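You operate a simulated robot arm through the tools that you are given. There is no shell and no other tool.

The job below is to be done with a simulated robot arm. You get a single attempt, and the scene is never put back.

## Task
Tension the chain till the slack gauge shows 4 MM, then crank one turn.
Fine: free the lock for the knob, lock it again before you crank.

The check looks at the end state, three seconds after you hand in, the way a careful person would. Anything else that was tipped, shoved, dropped, spilled or broken makes it a failure.

## Robot
A 6-joint arm with a two-finger gripper on a trunk, on a base that drives. Base frame: it is fixed to the floor where the robot stands at the start and does not move with it; the origin is under the middle of the robot, x ahead of it, y to its left, z up; the surface under the hand at the start is at about z = 0.82. Readings come in m, degrees, newtons and seconds.
Its first joint turns from -166.0 to 166.0 degrees. Places, roughly: chain crank [1, -0.2, 0.9]; chain oil lever [0.7, -0.1, 0.9]; oil tap [0.7, -0.2, 0.8]; tension knob [0.7, 0.1, 0.8]; tension lock [0.8, 0, 0.9]. Payload 3.43 kg.
The tool frame sits at the grasp point between the pads (the TCP): z along the fingers, y along the line on which they close. The tips reach 0.02 m beyond it. Largest opening 0.19 m; the body of the gripper starts 0.248 m behind the TCP.
Orientation is told as [roll, pitch, yaw] about the base's x, y, z axes, in that order, counted from this pose: with the fingers straight down and closing along the base's y, the tool's x points along the base's -x, its y along +y and its z along -z.

## Interface
- The arm moves only by the tool servo_tool. Its arguments are lists of equal length, an entry for each row: "xyz": the shift along the base's x, y, z in units of 50 mm (1.0 is 50 mm), a list of three; "angular": the turn, a rotation vector about the base's x, y, z in units of 4 degrees (1.0 is 4 degrees), a list of three; "fingers": the finger opening in m, from 0 to 0.19. In form: {"xyz": [[x, y, z], ...], "angular": [[wx, wy, wz], ...], "fingers": [fingers, ...]}. A call has 1 to 20 rows; each row shifts and turns the commanded pose from where the row before left it. A call with a number of a shift or a turn outside -1 to 1 is refused whole. Rows are played at 5 a second. More than 0.05 m and 8.6 degrees between two rows, or a gripper value outside its range, and nothing of the call is played. A pose out of reach is approached as far as the arm can. The call stops where the force on the tool passes 90 N (or 10 N more than at its start, if that is more) or the arm is blocked; 0.2 s more then pass. Each finger travels about 0.045 m/s and halts on what it meets, pressing with about 44 N; the grip force reading is that of the motor and also rises with nothing between the fingers. The clock runs only during rows and for 0.2 s after the last one: add rows that do not move to give the fingers time. The reply holds the time, the measured pose of the TCP, the force on the tool along the base axes, the opening and the grip force, in the units named above and with some noise, with the torque about the TCP (base axes, N m) and any sound that the robot's microphone picked up.
- Cameras (640 x 400 px; columns grow to the right, rows downward): "scene" is now at [0.0042, 0.1549, 1.3922]; the picture's right is [-0.39, -0.92, 0.00], its down [-0.35, 0.15, -0.93] and it looks along [0.85, -0.36, -0.38] (base axes); focal length 288 px, centre (320, 200). "wrist" rides on the gripper at [0.07, -0.008, -0.288] in the tool frame; the picture's right is [0.12, 0.99, 0.00], its down [-0.96, 0.12, -0.25] and it looks along [-0.25, 0.03, 0.97] (tool axes); focal length 261 px, centre (320, 200). There is no depth. A picture from a camera that has moved, and an enlarged one, comes with that camera's place and axes in the base frame and with its lens. The place of the scene camera against the robot may be out by one fixed shift of up to 0.025 m in any direction.
- get_image(camera): a new picture of that camera. It takes no simulated time.
- move_column(by): slides the trunk up (or, below 0, down) by that many m; the arm and the scene camera ride with it, the base frame stays. It gives what a move gives, with no picture.
- base_move(legs): drives the robot by 1 to 6 legs, each [ahead, turn to the left] in m and degrees, along the robot's own axes; the way and the turn of a leg run together, so that a leg with both is an arc; at most 1.5 m and 180 degrees a leg. The arm and the cameras ride along, it lands a little off, and it stops where it bumps. It gives what a move gives.
- pan_tilt(pan, tilt): turns the head with the scene camera to pan (to the left, within 155 degrees either way) and tilt (down, from -29 to 69), counted from straight ahead of the robot. It gives what a move gives.
- zoom(camera, box): a new picture of the part [left, top, right, bottom] of that camera's present view, enlarged. It takes no simulated time.
- close_job(): hands the job in; it is judged then, once.

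Places have to be worked out from the pictures, the camera data and where the tool is seen. Open the gripper and draw the arm clear of the work before you hand the job in, unless the task says otherwise.

The tools are called after "Request:" as name(argument=value, ...) on one line, values as JSON. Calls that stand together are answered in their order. servo_tool: Moves the arm, as the interface text tells. Its arguments: {"type":"object","properties":{"xyz":{"type":"array","items":{"type":"array","items":{"type":"number"}}},"angular":{"type":"array","items":{"type":"array","items":{"type":"number"}}},"fingers":{"type":"array","items":{"type":"number"}}},"required":["xyz","angular","fingers"]} The other tools are called the same way: move_column (by) slides the trunk up or down; base_move (legs) drives the base; pan_tilt (pan, tilt) turns the head that bears the scene camera; get_image (camera) takes a picture; zoom (camera, box) takes an enlarged picture of a part of a camera's view; close_job () hands the job in.

At the start:

```text
clock: 0.0
tcp_pos: [0.7749, 0.0433, 1.1515]
ee_rot: [0.1, 0.0, 0.0]
force: [-0.1, -0.4, 0.9]
wrist_torque: [-0.02, 0.01, -0.01]
finger_gap: 0.1901
grasp_force: 0.1
trunk travel left (down, up): [-0.175, 0.065]
robot x, y, heading: [0.0003, 0.003, -0.1]
head pan, tilt: [-23.1, 22.2]
```

scene: 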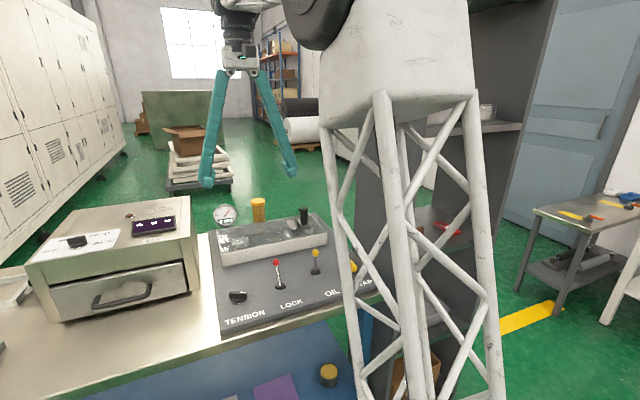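
wrist: 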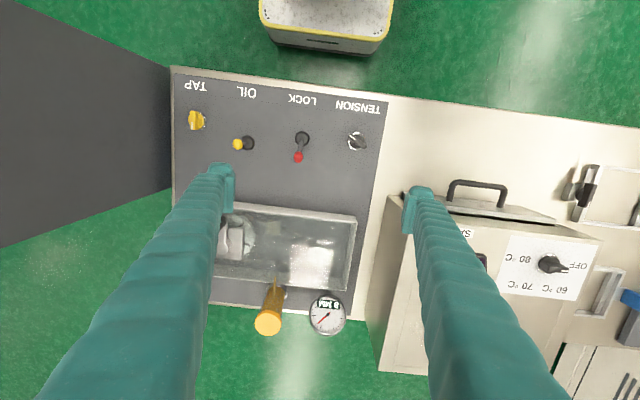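

I begin by enlarging both views to see the panel, the knob, the lock and the gauge.

Request:
zoom(camera="scene", box=[200, 180, 380, 340])

Request:
zoom(camera="wrist", box=[170, 60, 400, 200])

Request:
zoom(camera="wrist", box=[200, 200, 380, 340])

```text
2.50 times, centred on (290, 260) of scene
camera zoom: at [0.0042, 0.1549, 1.3922], right [-0.39, -0.92, 0.0], down [-0.35, 0.15, -0.93], along [0.85, -0.36, -0.38], focal length 720 px, centre (395, 50)
```

zoom: 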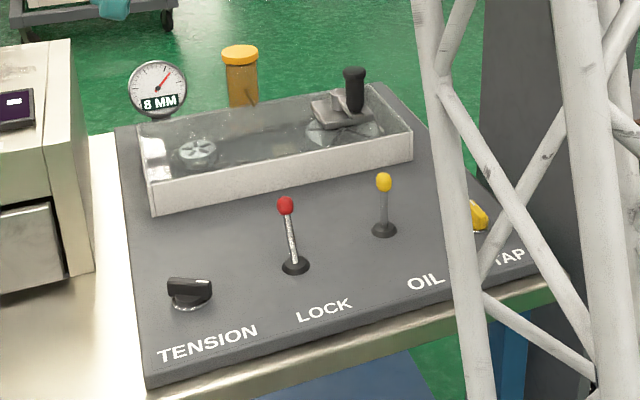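

```text
2.78 times, centred on (285, 130) of wrist
camera zoom: at [0.7069, 0.0343, 1.4388], right [-0.12, 0.99, 0.0], down [0.96, 0.12, 0.25], along [0.25, 0.03, -0.97], focal length 725 px, centre (417, 395)
```

zoom: 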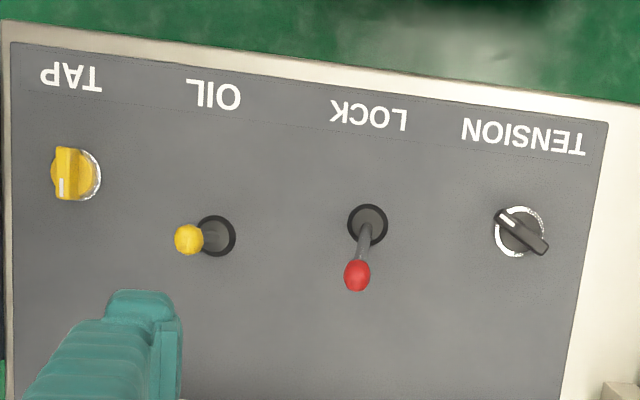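

```text
2.86 times, centred on (290, 270) of wrist
camera zoom: at [0.7069, 0.0343, 1.4388], right [-0.12, 0.99, 0.0], down [0.96, 0.12, 0.25], along [0.25, 0.03, -0.97], focal length 745 px, centre (406, 0)
```

zoom: 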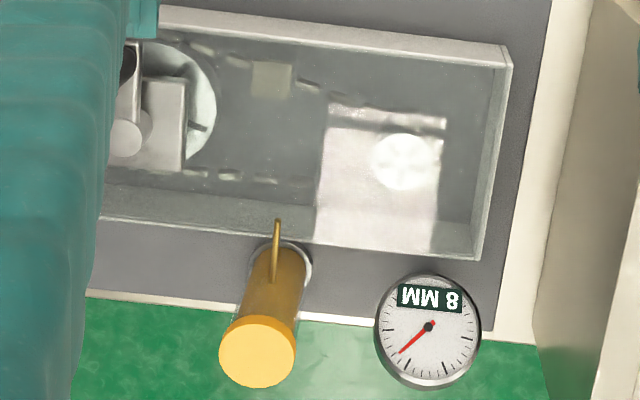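

The gauge reads 8 MM, the lock lever leans away (+x), and the knob is near (0.718, 0.117). I move the hand over the crank, staying high, for a closer look at it.

Request:
servo_tool(xyz=[[0, -1, 0], [0, -1, 0], [0, -1, 0], [0, -1, 0], [0, 0, 0]], angular=[[0, 0, 0], [0, 0, 0], [0, 0, 0], [0, 0, 0], [0, 0, 0]], fingers=[0.19, 0.19, 0.19, 0.19, 0.19])

Request:
get_image(camera="wrist")

Request:
get_image(camera="scene")

```text
clock: 1.2
tcp_pos: [0.7752, -0.157, 1.1504]
ee_rot: [0.0, -0.1, 0.0]
force: [-0.6, 0.0, -0.8]
wrist_torque: [0.0, 0.0, 0.02]
finger_gap: 0.19
grasp_force: 0.0
trunk travel left (down, up): [-0.175, 0.065]
robot x, y, heading: [-0.0048, -0.0016, 0.1]
head pan, tilt: [-23.1, 22.2]
```

```text
taken
camera wrist: at [0.7069, -0.1663, 1.4385], right [-0.12, 0.99, 0.0], down [0.96, 0.12, 0.25], along [0.25, 0.03, -0.97], focal length 261 px, centre (320, 200)
```

wrist: 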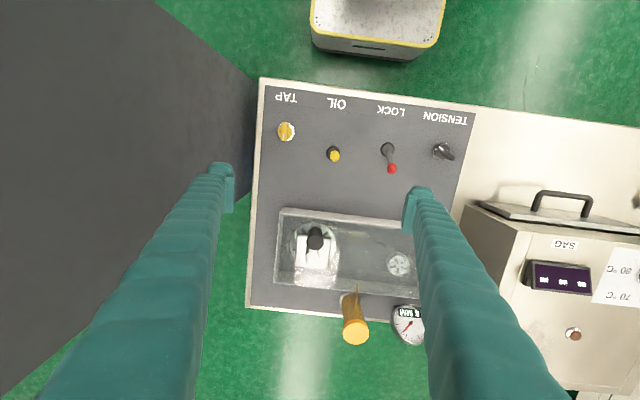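

```text
taken
camera scene: at [0.0042, 0.1548, 1.3922], right [-0.39, -0.92, 0.0], down [-0.35, 0.15, -0.93], along [0.85, -0.36, -0.38], focal length 288 px, centre (320, 200)
```

scene: 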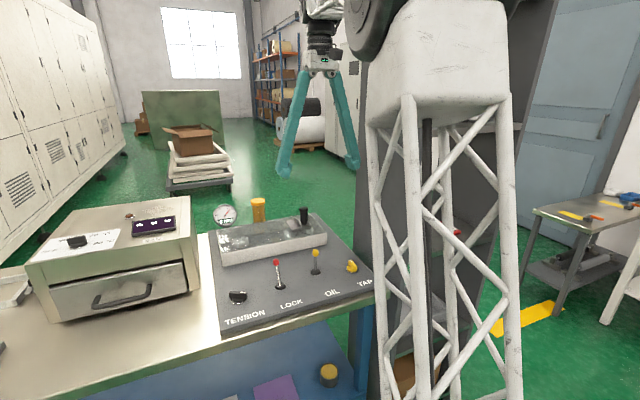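

The hand now hangs over the panel, and a dark cabinet stands close on its right. I enlarge the crank and the four controls from here.

Request:
zoom(camera="wrist", box=[270, 200, 430, 300])

Request:
zoom(camera="scene", box=[205, 190, 365, 290])

Request:
zoom(camera="wrist", box=[250, 80, 480, 220])

```text
4.00 times, centred on (350, 250) of wrist
camera zoom: at [0.7069, -0.1663, 1.4385], right [-0.12, 0.99, 0.0], down [0.96, 0.12, 0.25], along [0.25, 0.03, -0.97], focal length 1043 px, centre (200, 0)
```

zoom: 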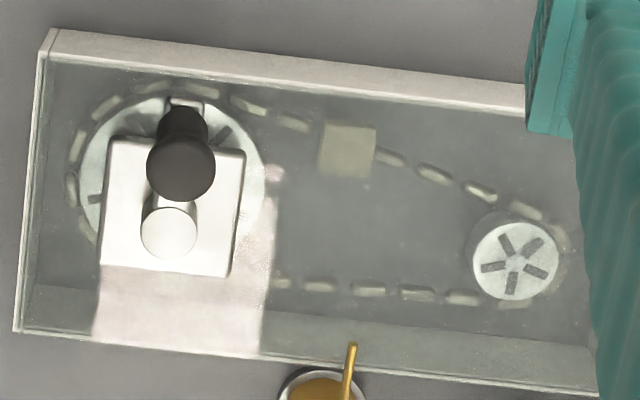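

```text
4.00 times, centred on (285, 240) of scene
camera zoom: at [0.0042, 0.1548, 1.3922], right [-0.39, -0.92, 0.0], down [-0.35, 0.15, -0.93], along [0.85, -0.36, -0.38], focal length 1151 px, centre (460, 40)
```

zoom: 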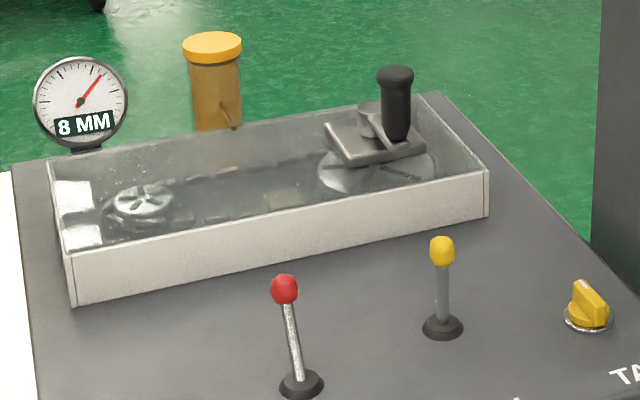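

```text
2.78 times, centred on (365, 150) of wrist
camera zoom: at [0.7069, -0.1663, 1.4385], right [-0.12, 0.99, 0.0], down [0.96, 0.12, 0.25], along [0.25, 0.03, -0.97], focal length 725 px, centre (195, 339)
```

zoom: 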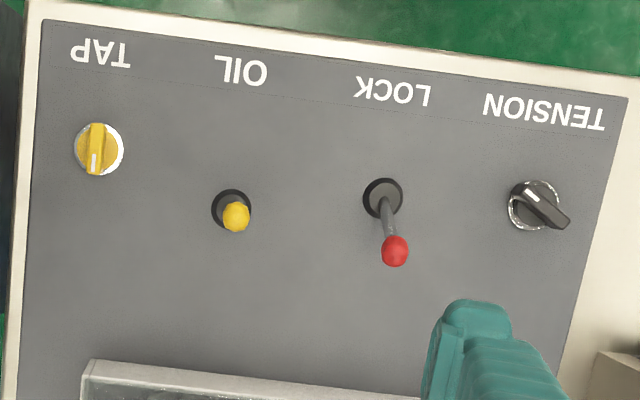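

The handle stands at about (0.91, -0.15), top z ≈ 0.97, with the crank hub near (0.967, -0.15), so I'll have to drive closer for the crank. I tilt the head down to see what room there is in front of the table.

Request:
pan_tilt(pan=0, tilt=60)

Request:
get_image(camera="scene")

```text
clock: 2.2
tcp_pos: [0.7754, -0.1565, 1.1514]
ee_rot: [0.0, -0.1, 0.0]
force: [0.1, 0.7, 0.1]
wrist_torque: [-0.03, 0.0, 0.0]
finger_gap: 0.1902
grasp_force: 0.0
trunk travel left (down, up): [-0.175, 0.065]
robot x, y, heading: [-0.0038, -0.0011, -0.1]
head pan, tilt: [0.0, 60.0]
```

```text
taken
camera scene: at [-0.0145, 0.1912, 1.3376], right [0.0, -1.0, 0.0], down [-0.87, 0.0, -0.5], along [0.5, 0.0, -0.87], focal length 288 px, centre (320, 200)
```

scene: 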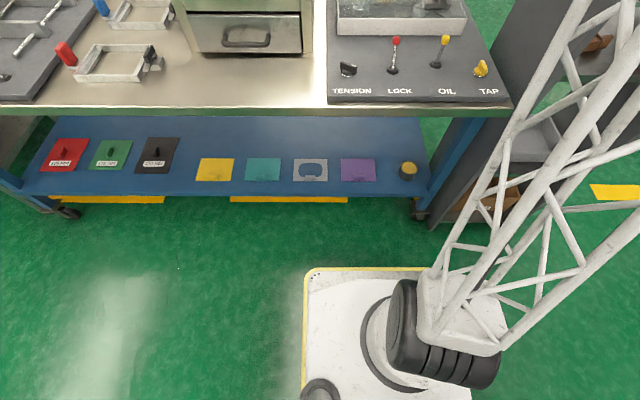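

The base's front edge is at about x = 0.3 and the table starts near 0.58, so there's space to go ahead 0.15 m. The hand hangs well above everything, so I drive now.

Request:
base_move(legs=[[0.15, 0]])

Request:
pan_tilt(pan=-28, tilt=35)

Request:
get_image(camera="scene")

Request:
get_image(camera="wrist")

```text
clock: 3.6
tcp_pos: [0.9218, -0.1558, 1.1507]
ee_rot: [0.0, 0.0, 0.2]
force: [0.2, -0.1, -0.1]
wrist_torque: [-0.01, -0.02, 0.03]
finger_gap: 0.1901
grasp_force: 0.1
trunk travel left (down, up): [-0.175, 0.065]
robot x, y, heading: [0.1484, 0.0017, 0.4]
head pan, tilt: [0.0, 60.0]
```

```text
clock: 4.5
tcp_pos: [0.9227, -0.1547, 1.1517]
ee_rot: [0.0, -0.1, 0.2]
force: [1.0, 0.0, -0.3]
wrist_torque: [-0.02, -0.03, -0.03]
finger_gap: 0.1905
grasp_force: 0.1
trunk travel left (down, up): [-0.175, 0.065]
robot x, y, heading: [0.1427, 0.0024, 0.3]
head pan, tilt: [-28.0, 35.0]
```

```text
taken
camera scene: at [0.1428, 0.1502, 1.3718], right [-0.47, -0.88, 0.0], down [-0.51, 0.27, -0.82], along [0.72, -0.38, -0.57], focal length 288 px, centre (320, 200)
```

scene: 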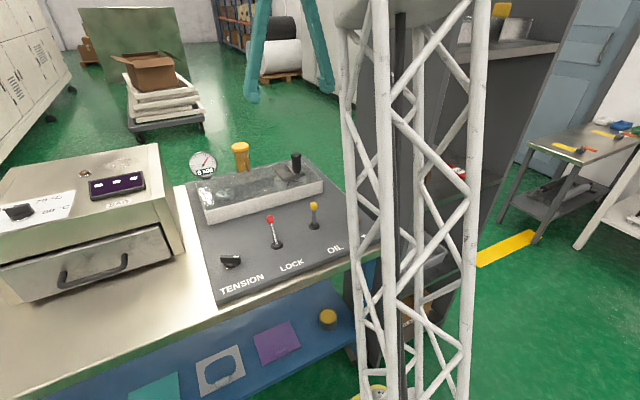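

```text
taken
camera wrist: at [0.8539, -0.1638, 1.4387], right [-0.12, 0.99, 0.0], down [0.96, 0.12, 0.25], along [0.25, 0.03, -0.97], focal length 261 px, centre (320, 200)
```

wrist: 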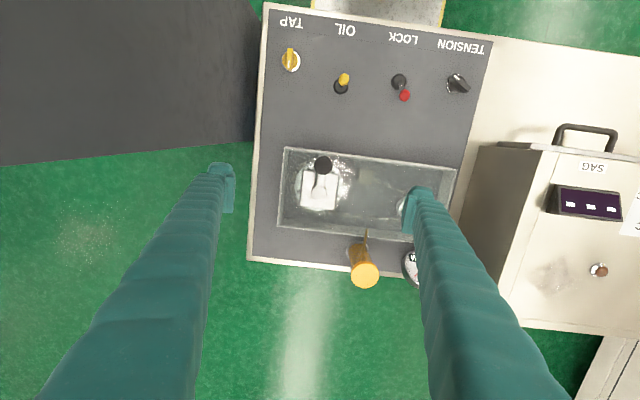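

Good, the robot now stands 0.146 m ahead. With this second viewpoint I enlarge the crank and the controls to triangulate them.

Request:
zoom(camera="wrist", box=[270, 140, 430, 240])

Request:
zoom(camera="wrist", box=[260, 10, 500, 160])

Request:
zoom(camera="scene", box=[180, 130, 350, 300])

```text
4.00 times, centred on (350, 190) of wrist
camera zoom: at [0.8539, -0.1638, 1.4387], right [-0.12, 0.99, 0.0], down [0.96, 0.12, 0.25], along [0.25, 0.03, -0.97], focal length 1043 px, centre (200, 240)
```

zoom: 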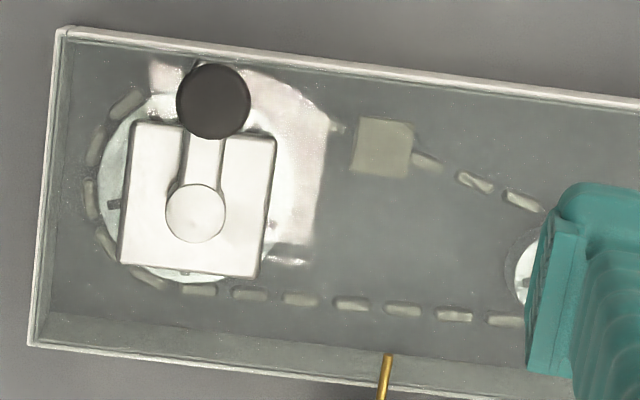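

```text
2.67 times, centred on (380, 85) of wrist
camera zoom: at [0.8539, -0.1638, 1.4387], right [-0.12, 0.99, 0.0], down [0.96, 0.12, 0.25], along [0.25, 0.03, -0.97], focal length 695 px, centre (160, 507)
```

zoom: 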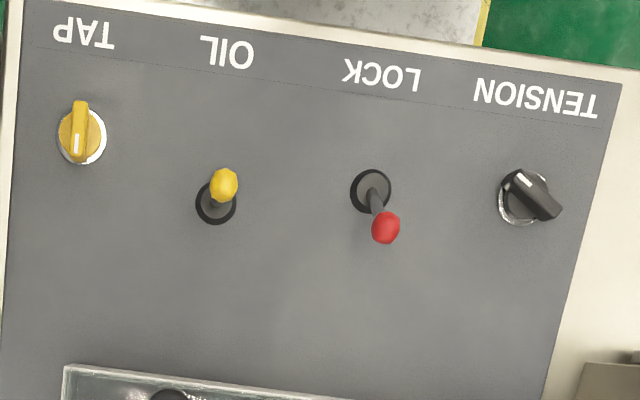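

```text
2.35 times, centred on (265, 215) of scene
camera zoom: at [0.1428, 0.1502, 1.3718], right [-0.47, -0.88, 0.0], down [-0.51, 0.27, -0.82], along [0.72, -0.38, -0.57], focal length 677 px, centre (449, 165)
```

zoom: 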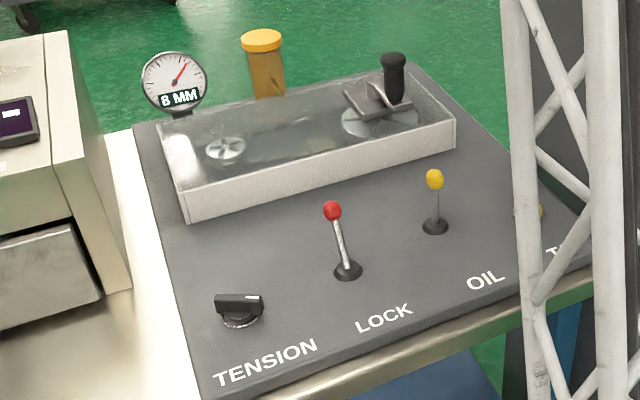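

I place the lock lever's ball at (0.762, -0.006, 0.88) with its pivot at (0.726, -0.006, 0.82), leaning 30° away from me. I close the fingers and go above the spot just behind the ball, stopping high to check.

Request:
servo_tool(xyz=[[-0.8, 1, 0], [-0.8, 1, 0], [-0.8, 1, 0], [0, 0, -1], [0, 0, -1], [0, 0, -1], [0, 0, 0], [0, 0, 0], [0, 0, 0], [0, 0, 0], [0, 0, 0]], angular=[[0, 0, 0], [0, 0, 0], [0, 0, 0], [0, 0, 0], [0, 0, 0], [0, 0, 0], [0, 0, 0], [0, 0, 0], [0, 0, 0], [0, 0, 0], [0, 0, 0]], fingers=[0, 0, 0, 0, 0, 0, 0, 0, 0, 0, 0])

Request:
get_image(camera="wrist")

Request:
get_image(camera="scene")

```text
refused: row 1 steps farther than a row can; nothing moved
```

```text
taken
camera wrist: at [0.8539, -0.1638, 1.4387], right [-0.12, 0.99, 0.0], down [0.96, 0.12, 0.25], along [0.25, 0.03, -0.97], focal length 261 px, centre (320, 200)
```

wrist: 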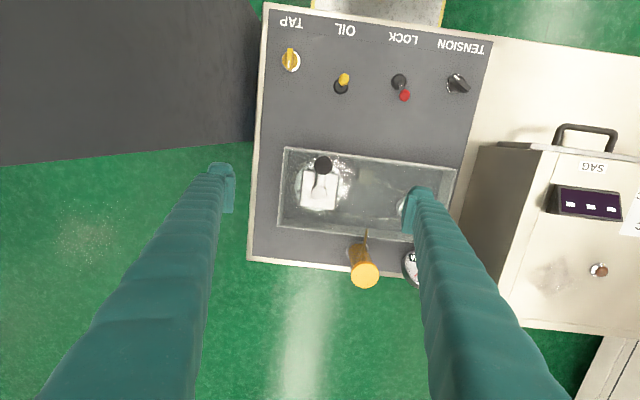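

```text
taken
camera scene: at [0.1428, 0.1502, 1.3718], right [-0.47, -0.88, 0.0], down [-0.51, 0.27, -0.82], along [0.72, -0.38, -0.57], focal length 288 px, centre (320, 200)
```

scene: 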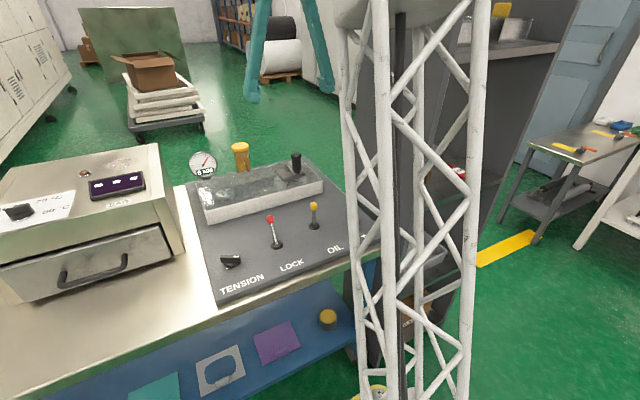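

The diagonal step was over 50 mm, so it was refused and nothing moved. I repeat the same path in shorter steps.

Request:
servo_tool(xyz=[[-0.6, 0.75, 0], [-0.6, 0.75, 0], [-0.6, 0.75, 0], [-0.6, 0.75, 0], [0, 0, -1], [0, 0, -1], [0, 0, -1], [0, 0, 0], [0, 0, 0], [0, 0, 0], [0, 0, 0], [0, 0, 0]], angular=[[0, 0, 0], [0, 0, 0], [0, 0, 0], [0, 0, 0], [0, 0, 0], [0, 0, 0], [0, 0, 0], [0, 0, 0], [0, 0, 0], [0, 0, 0], [0, 0, 0], [0, 0, 0]], fingers=[0, 0, 0, 0, 0, 0, 0, 0, 0, 0, 0, 0])

Request:
get_image(camera="wrist")

Request:
get_image(camera="scene")

```text
clock: 7.1
tcp_pos: [0.8022, -0.004, 1.0031]
ee_rot: [0.0, 0.0, 0.2]
force: [0.4, -0.3, -0.6]
wrist_torque: [0.0, 0.01, -0.02]
finger_gap: 0.0003
grasp_force: 34.5
trunk travel left (down, up): [-0.175, 0.065]
robot x, y, heading: [0.1455, -0.0021, 0.2]
head pan, tilt: [-28.0, 35.0]
```

```text
taken
camera wrist: at [0.7338, -0.0128, 1.2901], right [-0.12, 0.99, 0.0], down [0.96, 0.12, 0.25], along [0.25, 0.03, -0.97], focal length 261 px, centre (320, 200)
```

wrist: 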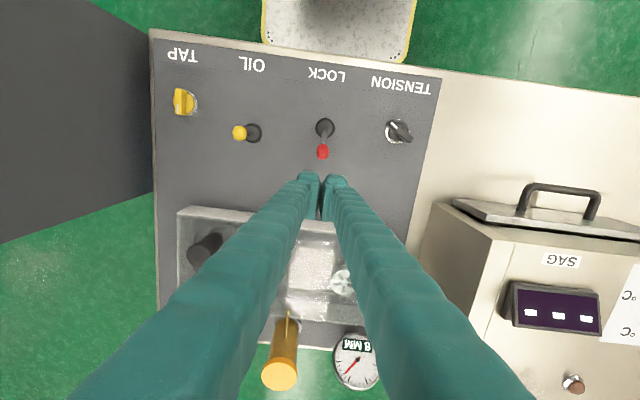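

```text
taken
camera scene: at [0.1428, 0.1502, 1.3719], right [-0.47, -0.88, 0.0], down [-0.51, 0.27, -0.82], along [0.72, -0.38, -0.57], focal length 288 px, centre (320, 200)
```

scene: 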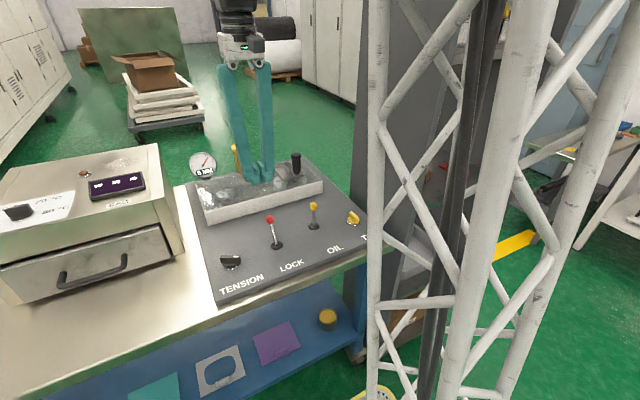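

The closed fingers hang right behind the red ball in the wrist view. I lower them to TCP z ≈ 0.875 on the far side of the ball.

Request:
servo_tool(xyz=[[0, 0, -0.9], [0, 0, -0.9], [0, 0, -0.76], [0, 0, 0]], angular=[[0, 0, 0], [0, 0, 0], [0, 0, 0], [0, 0, 0]], fingers=[0, 0, 0, 0])

Request:
get_image(camera="wrist")

Request:
zoom(camera="scene", box=[180, 130, 350, 300])

```text
clock: 8.1
tcp_pos: [0.8012, -0.0055, 0.8734]
ee_rot: [0.0, 0.1, 0.3]
force: [0.0, -0.1, -0.8]
wrist_torque: [0.0, -0.02, -0.03]
finger_gap: 0.0
grasp_force: 34.5
trunk travel left (down, up): [-0.175, 0.065]
robot x, y, heading: [0.1455, -0.0021, 0.0]
head pan, tilt: [-28.0, 35.0]
```

```text
taken
camera wrist: at [0.7324, -0.0145, 1.1603], right [-0.12, 0.99, 0.0], down [0.96, 0.12, 0.25], along [0.25, 0.03, -0.97], focal length 261 px, centre (320, 200)
```

wrist: 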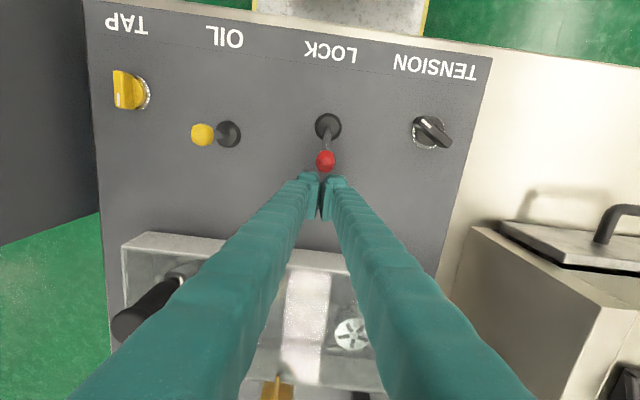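

```text
2.35 times, centred on (265, 215) of scene
camera zoom: at [0.1428, 0.1502, 1.3719], right [-0.47, -0.88, 0.0], down [-0.51, 0.27, -0.82], along [0.72, -0.38, -0.57], focal length 677 px, centre (449, 165)
```

zoom: 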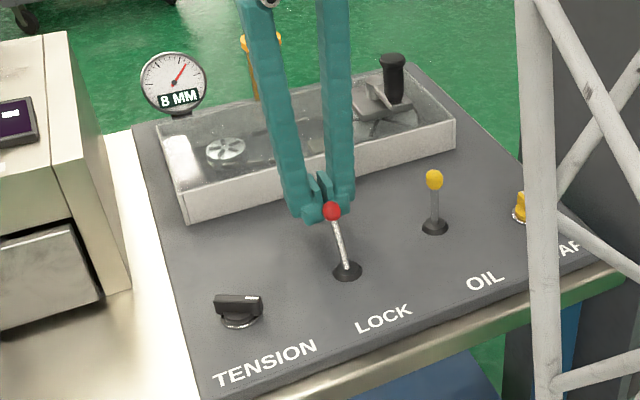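

The fingers are right behind the ball with clear space on both sides. I push the lever toward me (-x) in small steps of about 60 mm in all.

Request:
servo_tool(xyz=[[-0.2, 0, 0], [-0.2, 0, 0], [-0.2, 0, 0], [-0.2, 0, 0], [-0.2, 0, 0], [-0.2, 0, 0], [0, 0, 0]], angular=[[0, 0, 0], [0, 0, 0], [0, 0, 0], [0, 0, 0], [0, 0, 0], [0, 0, 0], [0, 0, 0]], fingers=[0, 0, 0, 0, 0, 0, 0])

Request:
get_image(camera="wrist")

Request:
zoom(camera="scene", box=[180, 130, 350, 300])

```text
clock: 9.7
tcp_pos: [0.7415, -0.0045, 0.8728]
ee_rot: [0.0, -0.1, 0.2]
force: [-0.3, 0.5, 0.1]
wrist_torque: [0.02, 0.0, -0.02]
finger_gap: 0.0
grasp_force: 34.7
trunk travel left (down, up): [-0.175, 0.065]
robot x, y, heading: [0.147, -0.005, 0.1]
head pan, tilt: [-28.0, 35.0]
```

```text
taken
camera wrist: at [0.6738, -0.0136, 1.1605], right [-0.12, 0.99, 0.0], down [0.96, 0.12, 0.25], along [0.25, 0.03, -0.97], focal length 261 px, centre (320, 200)
```

wrist: 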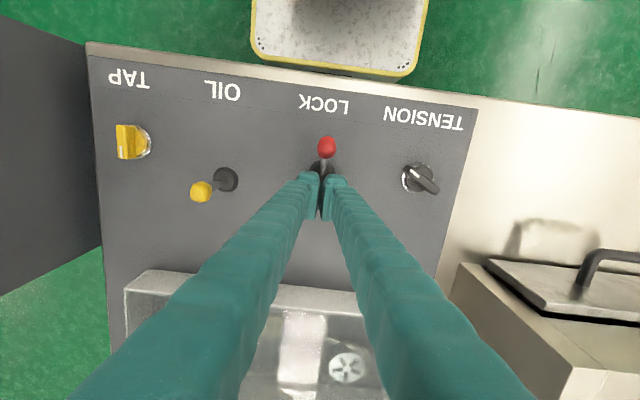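

```text
2.35 times, centred on (265, 215) of scene
camera zoom: at [0.1428, 0.1502, 1.3719], right [-0.47, -0.88, 0.0], down [-0.51, 0.27, -0.82], along [0.72, -0.38, -0.57], focal length 677 px, centre (449, 165)
```

zoom: 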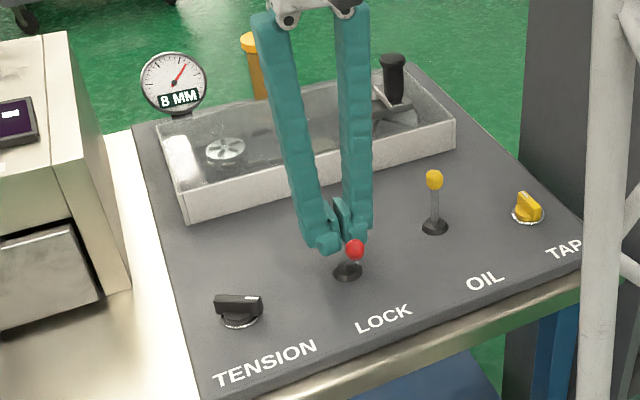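

The lever snapped over to my side: its ball is now at about x = 0.69, the mirror of where it was, and no force remains on the fingers. I lift away and look at the lever and the knob from above.

Request:
servo_tool(xyz=[[0, 0, 0.8], [0, 0, 0.8], [0, 0, 0.8], [-0.3, 0.8, 0], [0, 0.8, 0], [0, 0.8, 0], [0, 0, 0], [0, 0, 0]], angular=[[0, 0, 0], [0, 0, 0], [0, 0, 0], [0, 0, 0], [0, 0, 0], [0, 0, 0], [0, 0, 0], [0, 0, 0]], fingers=[0, 0, 0, 0.06, 0.06, 0.06, 0.06, 0.06])

Request:
get_image(camera="wrist")

Request:
zoom(camera="scene", box=[180, 130, 350, 300])

```text
clock: 11.5
tcp_pos: [0.7271, 0.1143, 0.9937]
ee_rot: [0.0, 0.0, 0.2]
force: [0.0, 0.5, -0.5]
wrist_torque: [0.02, 0.02, 0.01]
finger_gap: 0.0602
grasp_force: 0.0
trunk travel left (down, up): [-0.175, 0.065]
robot x, y, heading: [0.149, 0.0042, -0.0]
head pan, tilt: [-28.0, 35.0]
```

```text
taken
camera wrist: at [0.6589, 0.1058, 1.2806], right [-0.12, 0.99, 0.0], down [0.96, 0.12, 0.25], along [0.25, 0.03, -0.97], focal length 261 px, centre (320, 200)
```

wrist: 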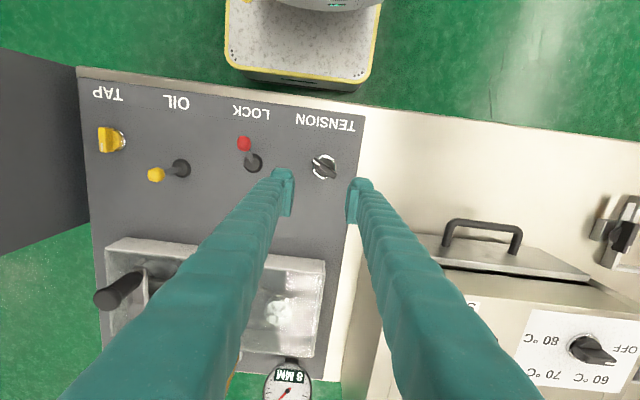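

```text
2.35 times, centred on (265, 215) of scene
camera zoom: at [0.1428, 0.1502, 1.3719], right [-0.47, -0.88, 0.0], down [-0.51, 0.27, -0.82], along [0.72, -0.38, -0.57], focal length 677 px, centre (449, 165)
```

zoom: 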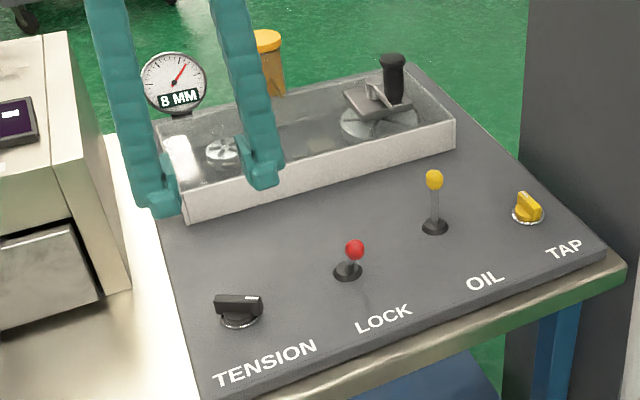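

The lock lever stays thrown toward me. I enlarge the knob to measure the angle of its bar.

Request:
zoom(camera="wrist", box=[280, 130, 370, 200])

Request:
zoom(camera="scene", box=[180, 130, 240, 190])

```text
5.71 times, centred on (325, 165) of wrist
camera zoom: at [0.6589, 0.1058, 1.2806], right [-0.12, 0.99, 0.0], down [0.96, 0.12, 0.25], along [0.25, 0.03, -0.97], focal length 1489 px, centre (291, 400)
```

zoom: 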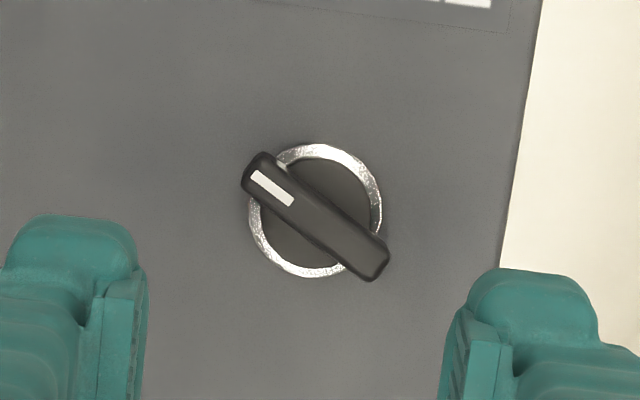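

```text
6.67 times, centred on (210, 160) of scene
camera zoom: at [0.1428, 0.1502, 1.3719], right [-0.47, -0.88, 0.0], down [-0.51, 0.27, -0.82], along [0.72, -0.38, -0.57], focal length 1919 px, centre (1053, 467)
```

zoom: 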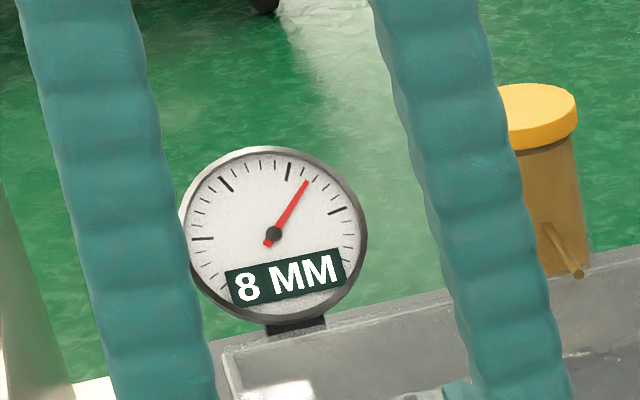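

The knob's bar runs at about 59° from the base x axis and is centred at (0.716, 0.120). I turn the hand by +59.4° above it and open to 0.06.

Request:
servo_tool(xyz=[[-0.22, 0.12, 0], [0, 0, 0], [0, 0, 0], [0, 0, 0], [0, 0, 0], [0, 0, 0], [0, 0, 0], [0, 0, 0], [0, 0, 0], [0, 0, 0], [0, 0, 0], [0, 0, 0], [0, 0, 0], [0, 0, 0], [0, 0, 0], [0, 0, 0]], angular=[[0, 0, 1], [0, 0, 1], [0, 0, 1], [0, 0, 1], [0, 0, 1], [0, 0, 1], [0, 0, 1], [0, 0, 1], [0, 0, 1], [0, 0, 1], [0, 0, 1], [0, 0, 1], [0, 0, 1], [0, 0, 1], [0, 0, 0.8], [0, 0, 0]], fingers=[0.06, 0.06, 0.06, 0.06, 0.06, 0.06, 0.06, 0.06, 0.06, 0.06, 0.06, 0.06, 0.06, 0.06, 0.06, 0.06])

Request:
get_image(camera="wrist")

Request:
get_image(camera="scene")

```text
clock: 14.9
tcp_pos: [0.7169, 0.1212, 0.9927]
ee_rot: [0.0, 0.0, 59.4]
force: [0.8, -0.9, -0.2]
wrist_torque: [-0.02, 0.01, -0.01]
finger_gap: 0.0599
grasp_force: 0.1
trunk travel left (down, up): [-0.175, 0.065]
robot x, y, heading: [0.1435, 0.0001, 0.2]
head pan, tilt: [-28.0, 35.0]
```

```text
taken
camera wrist: at [0.6899, 0.0557, 1.2801], right [-0.92, 0.4, 0.0], down [0.39, 0.89, 0.25], along [0.1, 0.23, -0.97], focal length 261 px, centre (320, 200)
```

wrist: 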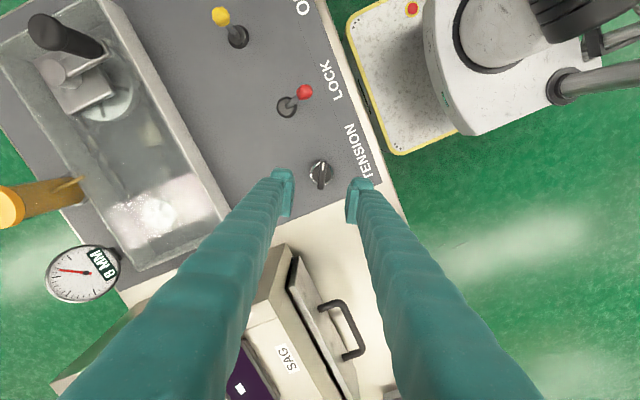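

```text
taken
camera scene: at [0.1428, 0.1502, 1.3719], right [-0.47, -0.88, 0.0], down [-0.51, 0.27, -0.82], along [0.72, -0.38, -0.57], focal length 288 px, centre (320, 200)
```

scene: 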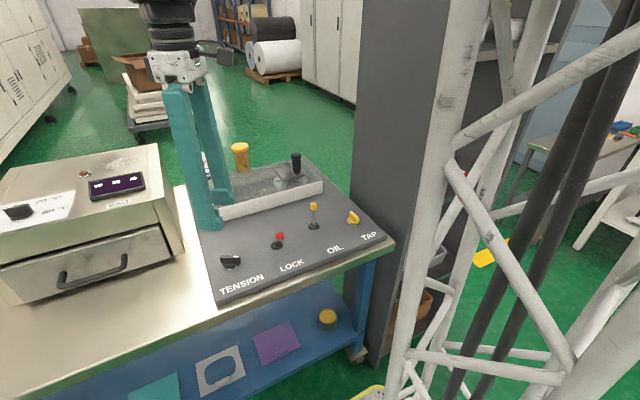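

The bar now stands between the fingers and in line with them. I check the alignment enlarged before going down.

Request:
zoom(camera="wrist", box=[270, 140, 380, 230])

```text
4.44 times, centred on (325, 185) of wrist
camera zoom: at [0.6899, 0.0557, 1.2801], right [-0.92, 0.4, 0.0], down [0.39, 0.89, 0.25], along [0.1, 0.23, -0.97], focal length 1158 px, centre (298, 267)
```

zoom: 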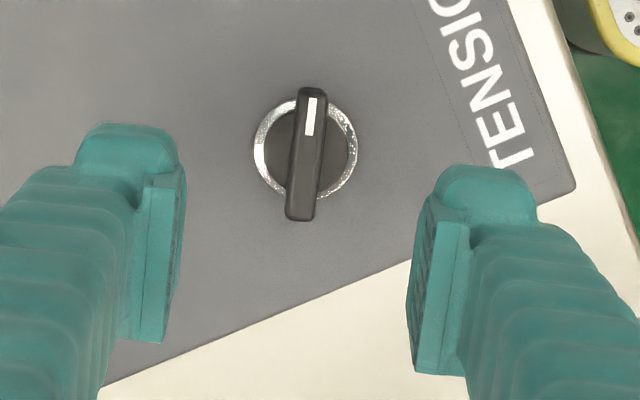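

The knob's centre works out at (0.714, 0.121), under the TCP. I go down to TCP z ≈ 0.848, so the tips stay just off the panel, and then close on the bar.

Request:
servo_tool(xyz=[[-0.04, 0, -0.97], [0, 0, -0.97], [0, 0, -0.6], [0, 0, -0.36], [0, 0, 0]], angular=[[0, 0, 0], [0, 0, 0], [0, 0, 0], [0, 0, 0], [0, 0, 0]], fingers=[0.06, 0.06, 0.06, 0.06, 0.06])

Request:
zoom(camera="wrist", box=[270, 110, 400, 230])

Request:
zoom(camera="scene", box=[180, 130, 350, 300])

```text
clock: 16.1
tcp_pos: [0.7146, 0.1204, 0.8471]
ee_rot: [0.1, 0.0, 59.4]
force: [-0.2, -0.2, 0.6]
wrist_torque: [0.0, -0.01, -0.03]
finger_gap: 0.0601
grasp_force: 0.0
trunk travel left (down, up): [-0.175, 0.065]
robot x, y, heading: [0.1492, -0.0004, 0.2]
head pan, tilt: [-28.0, 35.0]
```

```text
3.33 times, centred on (335, 170) of wrist
camera zoom: at [0.6881, 0.0548, 1.1347], right [-0.91, 0.4, 0.0], down [0.39, 0.89, 0.25], along [0.1, 0.23, -0.97], focal length 869 px, centre (270, 300)
```

zoom: 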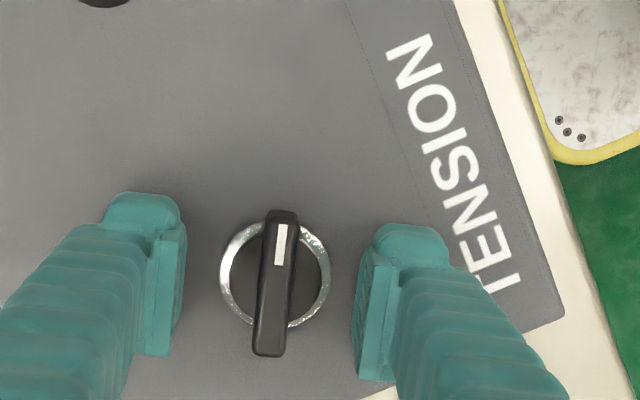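

```text
2.35 times, centred on (265, 215) of scene
camera zoom: at [0.1427, 0.1502, 1.3719], right [-0.47, -0.88, 0.0], down [-0.51, 0.27, -0.82], along [0.72, -0.38, -0.57], focal length 677 px, centre (449, 165)
```

zoom: 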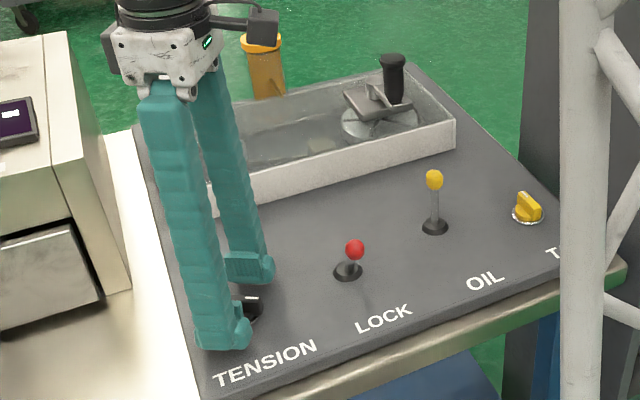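

Well aligned: the 7° lean in the picture is just the camera's roll against the tool. I close the fingers on the bar.

Request:
servo_tool(xyz=[[0, 0, 0], [0, 0, 0], [0, 0, 0], [0, 0, 0], [0, 0, 0]], angular=[[0, 0, 0], [0, 0, 0], [0, 0, 0], [0, 0, 0], [0, 0, 0]], fingers=[0.04, 0.02, 0.008, 0.008, 0.008])

Request:
get_image(camera="wrist")

Request:
get_image(camera="scene")

```text
clock: 17.3
tcp_pos: [0.7144, 0.1203, 0.8477]
ee_rot: [0.1, 0.1, 59.4]
force: [-9.3, 5.3, -2.1]
wrist_torque: [-0.02, 0.07, 0.03]
finger_gap: 0.0139
grasp_force: 5.2
trunk travel left (down, up): [-0.175, 0.065]
robot x, y, heading: [0.1506, -0.0015, 0.3]
head pan, tilt: [-28.0, 35.0]
```

```text
taken
camera wrist: at [0.6878, 0.0552, 1.1349], right [-0.92, 0.4, 0.0], down [0.39, 0.89, 0.25], along [0.1, 0.23, -0.97], focal length 261 px, centre (320, 200)
```

wrist: 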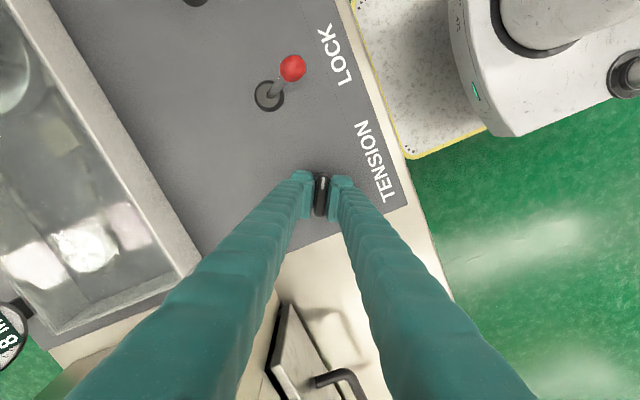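

```text
taken
camera scene: at [0.1424, 0.1504, 1.3718], right [-0.47, -0.88, 0.0], down [-0.51, 0.27, -0.82], along [0.72, -0.38, -0.57], focal length 288 px, centre (320, 200)
```

scene: 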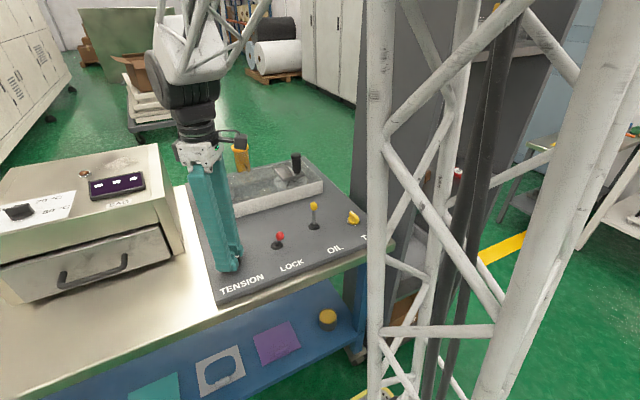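

The bar is held with a 14 mm gap and about 10 N of side load; I shift by 1 mm to relieve it and grip firmly. Then I turn 20° clockwise, watching the torque.

Request:
servo_tool(xyz=[[-0.02, 0.012, 0], [0, 0, 0], [0, 0, 0], [0, 0, 0], [0, 0, 0], [0, 0, 0], [0, 0, 0]], angular=[[0, 0, 0], [0, 0, -1], [0, 0, -1], [0, 0, -1], [0, 0, -1], [0, 0, -1], [0, 0, 0]], fingers=[0.004, 0.004, 0.004, 0.004, 0.004, 0.004, 0.004])

Request:
get_image(camera="wrist")

Request:
get_image(camera="scene")

```text
clock: 18.9
tcp_pos: [0.7149, 0.1208, 0.8479]
ee_rot: [0.0, 0.1, 39.3]
force: [-4.6, -14.6, -22.7]
wrist_torque: [-0.1, 0.06, 0.0]
finger_gap: 0.0111
grasp_force: 44.3
trunk travel left (down, up): [-0.175, 0.065]
robot x, y, heading: [0.1476, 0.0021, 0.1]
head pan, tilt: [-28.0, 35.0]
```

```text
taken
camera wrist: at [0.6666, 0.0695, 1.135], right [-0.72, 0.69, 0.0], down [0.67, 0.7, 0.25], along [0.17, 0.18, -0.97], focal length 261 px, centre (320, 200)
```

wrist: 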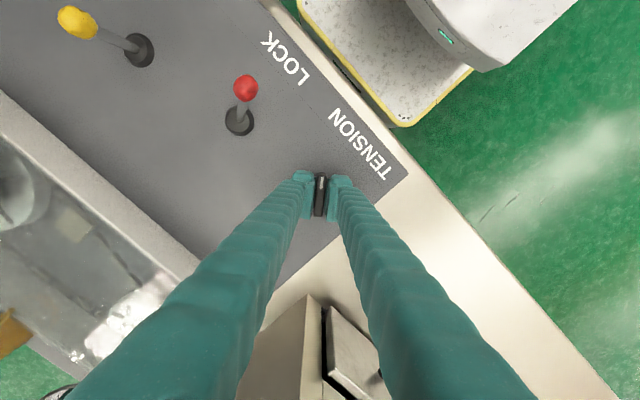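

```text
taken
camera scene: at [0.1433, 0.1498, 1.3718], right [-0.47, -0.88, 0.0], down [-0.51, 0.27, -0.82], along [0.72, -0.38, -0.57], focal length 288 px, centre (320, 200)
```

scene: 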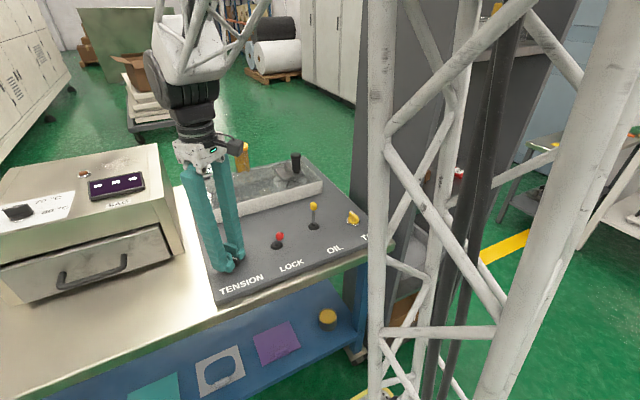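

The knob followed by 20° with little torque. I check whether the gauge can be seen past the fingers.

Request:
zoom(camera="scene", box=[170, 130, 260, 200])

Request:
zoom(camera="wrist", box=[280, 150, 360, 230])

```text
5.71 times, centred on (215, 165) of scene
camera zoom: at [0.1433, 0.1498, 1.3718], right [-0.47, -0.88, 0.0], down [-0.51, 0.27, -0.82], along [0.72, -0.38, -0.57], focal length 1645 px, centre (920, 400)
```

zoom: 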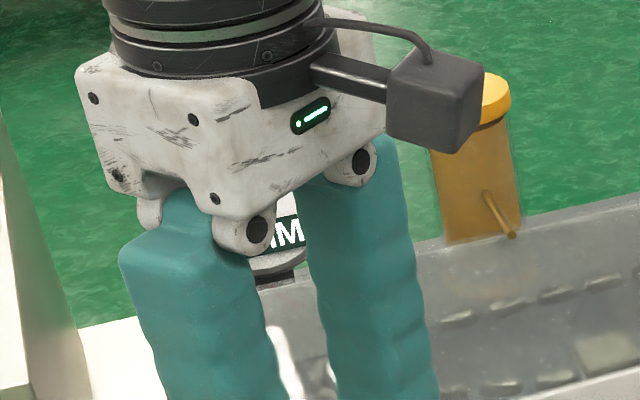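

```text
5.00 times, centred on (320, 190) of wrist
camera zoom: at [0.6666, 0.0695, 1.135], right [-0.72, 0.69, 0.0], down [0.67, 0.7, 0.25], along [0.17, 0.18, -0.97], focal length 1303 px, centre (320, 250)
```

zoom: 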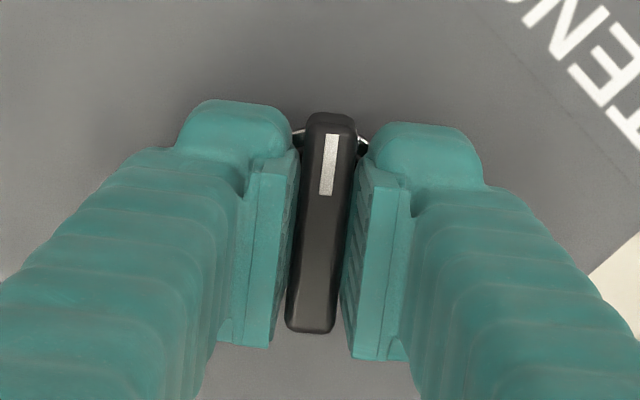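

Only "MM" shows past the fingers. I let go of the knob, rise 0.15 m and read the gauge to learn the turning direction and rate.

Request:
servo_tool(xyz=[[0, 0, 0], [0, 0, 0], [0, 0, 0.8], [0, 0, 0.8], [0, 0, 0.8], [0, 0, 0.6], [0, 0, 0]], angular=[[0, 0, 0], [0, 0, 0], [0, 0, 0], [0, 0, 0], [0, 0, 0], [0, 0, 0], [0, 0, 0]], fingers=[0.03, 0.05, 0.06, 0.06, 0.06, 0.06, 0.06])

Request:
get_image(camera="wrist")

Request:
zoom(camera="scene", box=[170, 130, 290, 290])

```text
clock: 20.5
tcp_pos: [0.7109, 0.1235, 1.0005]
ee_rot: [0.0, 0.0, 39.3]
force: [-0.4, 0.9, -1.0]
wrist_torque: [-0.02, 0.03, 0.02]
finger_gap: 0.06
grasp_force: 0.0
trunk travel left (down, up): [-0.175, 0.065]
robot x, y, heading: [0.1472, -0.0018, 0.3]
head pan, tilt: [-28.0, 35.0]
```

```text
taken
camera wrist: at [0.6642, 0.0719, 1.288], right [-0.72, 0.69, 0.0], down [0.67, 0.7, 0.25], along [0.17, 0.18, -0.97], focal length 261 px, centre (320, 200)
```

wrist: 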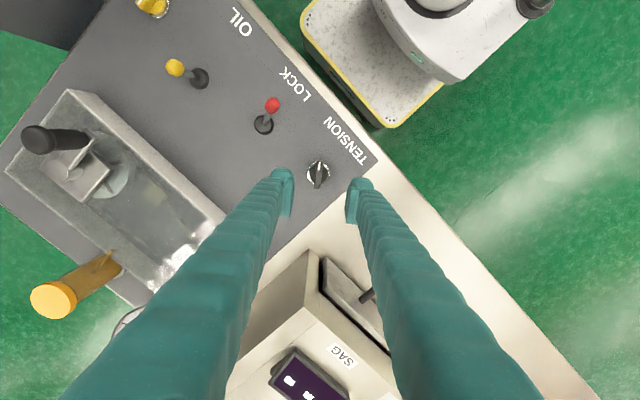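

```text
2.50 times, centred on (230, 210) of scene
camera zoom: at [0.1428, 0.1502, 1.3719], right [-0.47, -0.88, 0.0], down [-0.51, 0.27, -0.82], along [0.72, -0.38, -0.57], focal length 720 px, centre (545, 175)
```

zoom: 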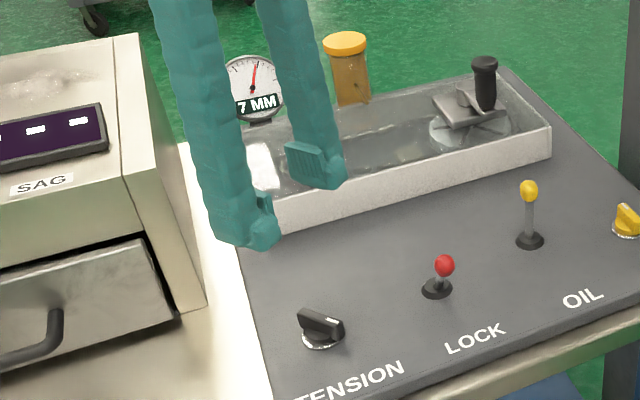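

Clockwise lowers the slack: it now reads 7 MM after 20°. I enlarge the gauge for the needle and the knob for its angle.

Request:
zoom(camera="scene", box=[190, 140, 240, 190])

Request:
zoom(camera="wrist", box=[270, 140, 380, 220])

```text
8.00 times, centred on (215, 165) of scene
camera zoom: at [0.1428, 0.1502, 1.3719], right [-0.47, -0.88, 0.0], down [-0.51, 0.27, -0.82], along [0.72, -0.38, -0.57], focal length 2302 px, centre (1160, 480)
```

zoom: 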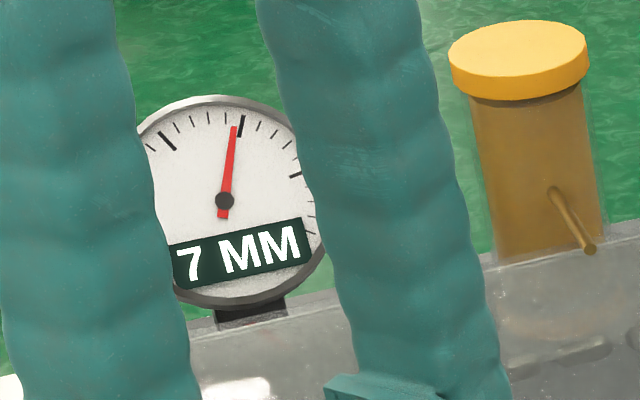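

```text
5.00 times, centred on (325, 180) of wrist
camera zoom: at [0.6642, 0.0719, 1.288], right [-0.72, 0.69, 0.0], down [0.67, 0.7, 0.25], along [0.17, 0.18, -0.97], focal length 1303 px, centre (295, 300)
```

zoom: 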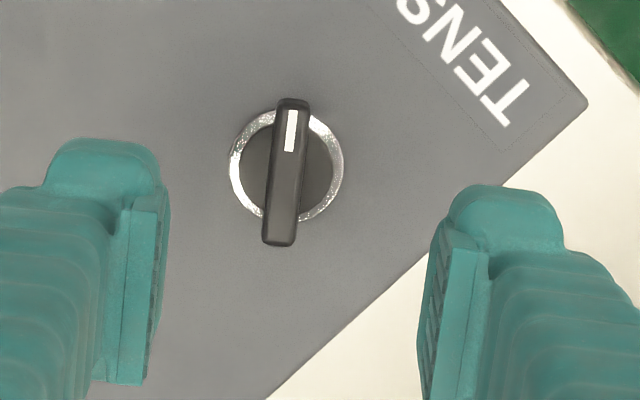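

The knob sits where I left it, its centre being close to (0.7147, 0.1206). I shift the hand by a few mm onto it, go down, grip, turn 48° clockwise and let go again.

Request:
servo_tool(xyz=[[0.07, -0.055, 0], [0, 0, -0.8], [0, 0, -0.8], [0, 0, -0.8], [0, 0, -0.66], [0, 0, 0], [0, 0, 0], [0, 0, 0], [0, 0, 0], [0, 0, 0]], angular=[[0, 0, 0], [0, 0, 0], [0, 0, 0], [0, 0, 0], [0, 0, 0], [0, 0, 0], [0, 0, 0], [0, 0, 0], [0, 0, 0], [0, 0, 0]], fingers=[0.06, 0.06, 0.06, 0.06, 0.06, 0.06, 0.04, 0.02, 0.006, 0.006])

```text
clock: 22.7
tcp_pos: [0.7147, 0.1209, 0.843]
ee_rot: [-0.1, 0.0, 39.3]
force: [-6.8, 11.7, -2.9]
wrist_torque: [0.04, 0.08, -0.02]
finger_gap: 0.0139
grasp_force: 6.8
trunk travel left (down, up): [-0.175, 0.065]
robot x, y, heading: [0.1485, -0.0014, 0.3]
head pan, tilt: [-28.0, 35.0]
```

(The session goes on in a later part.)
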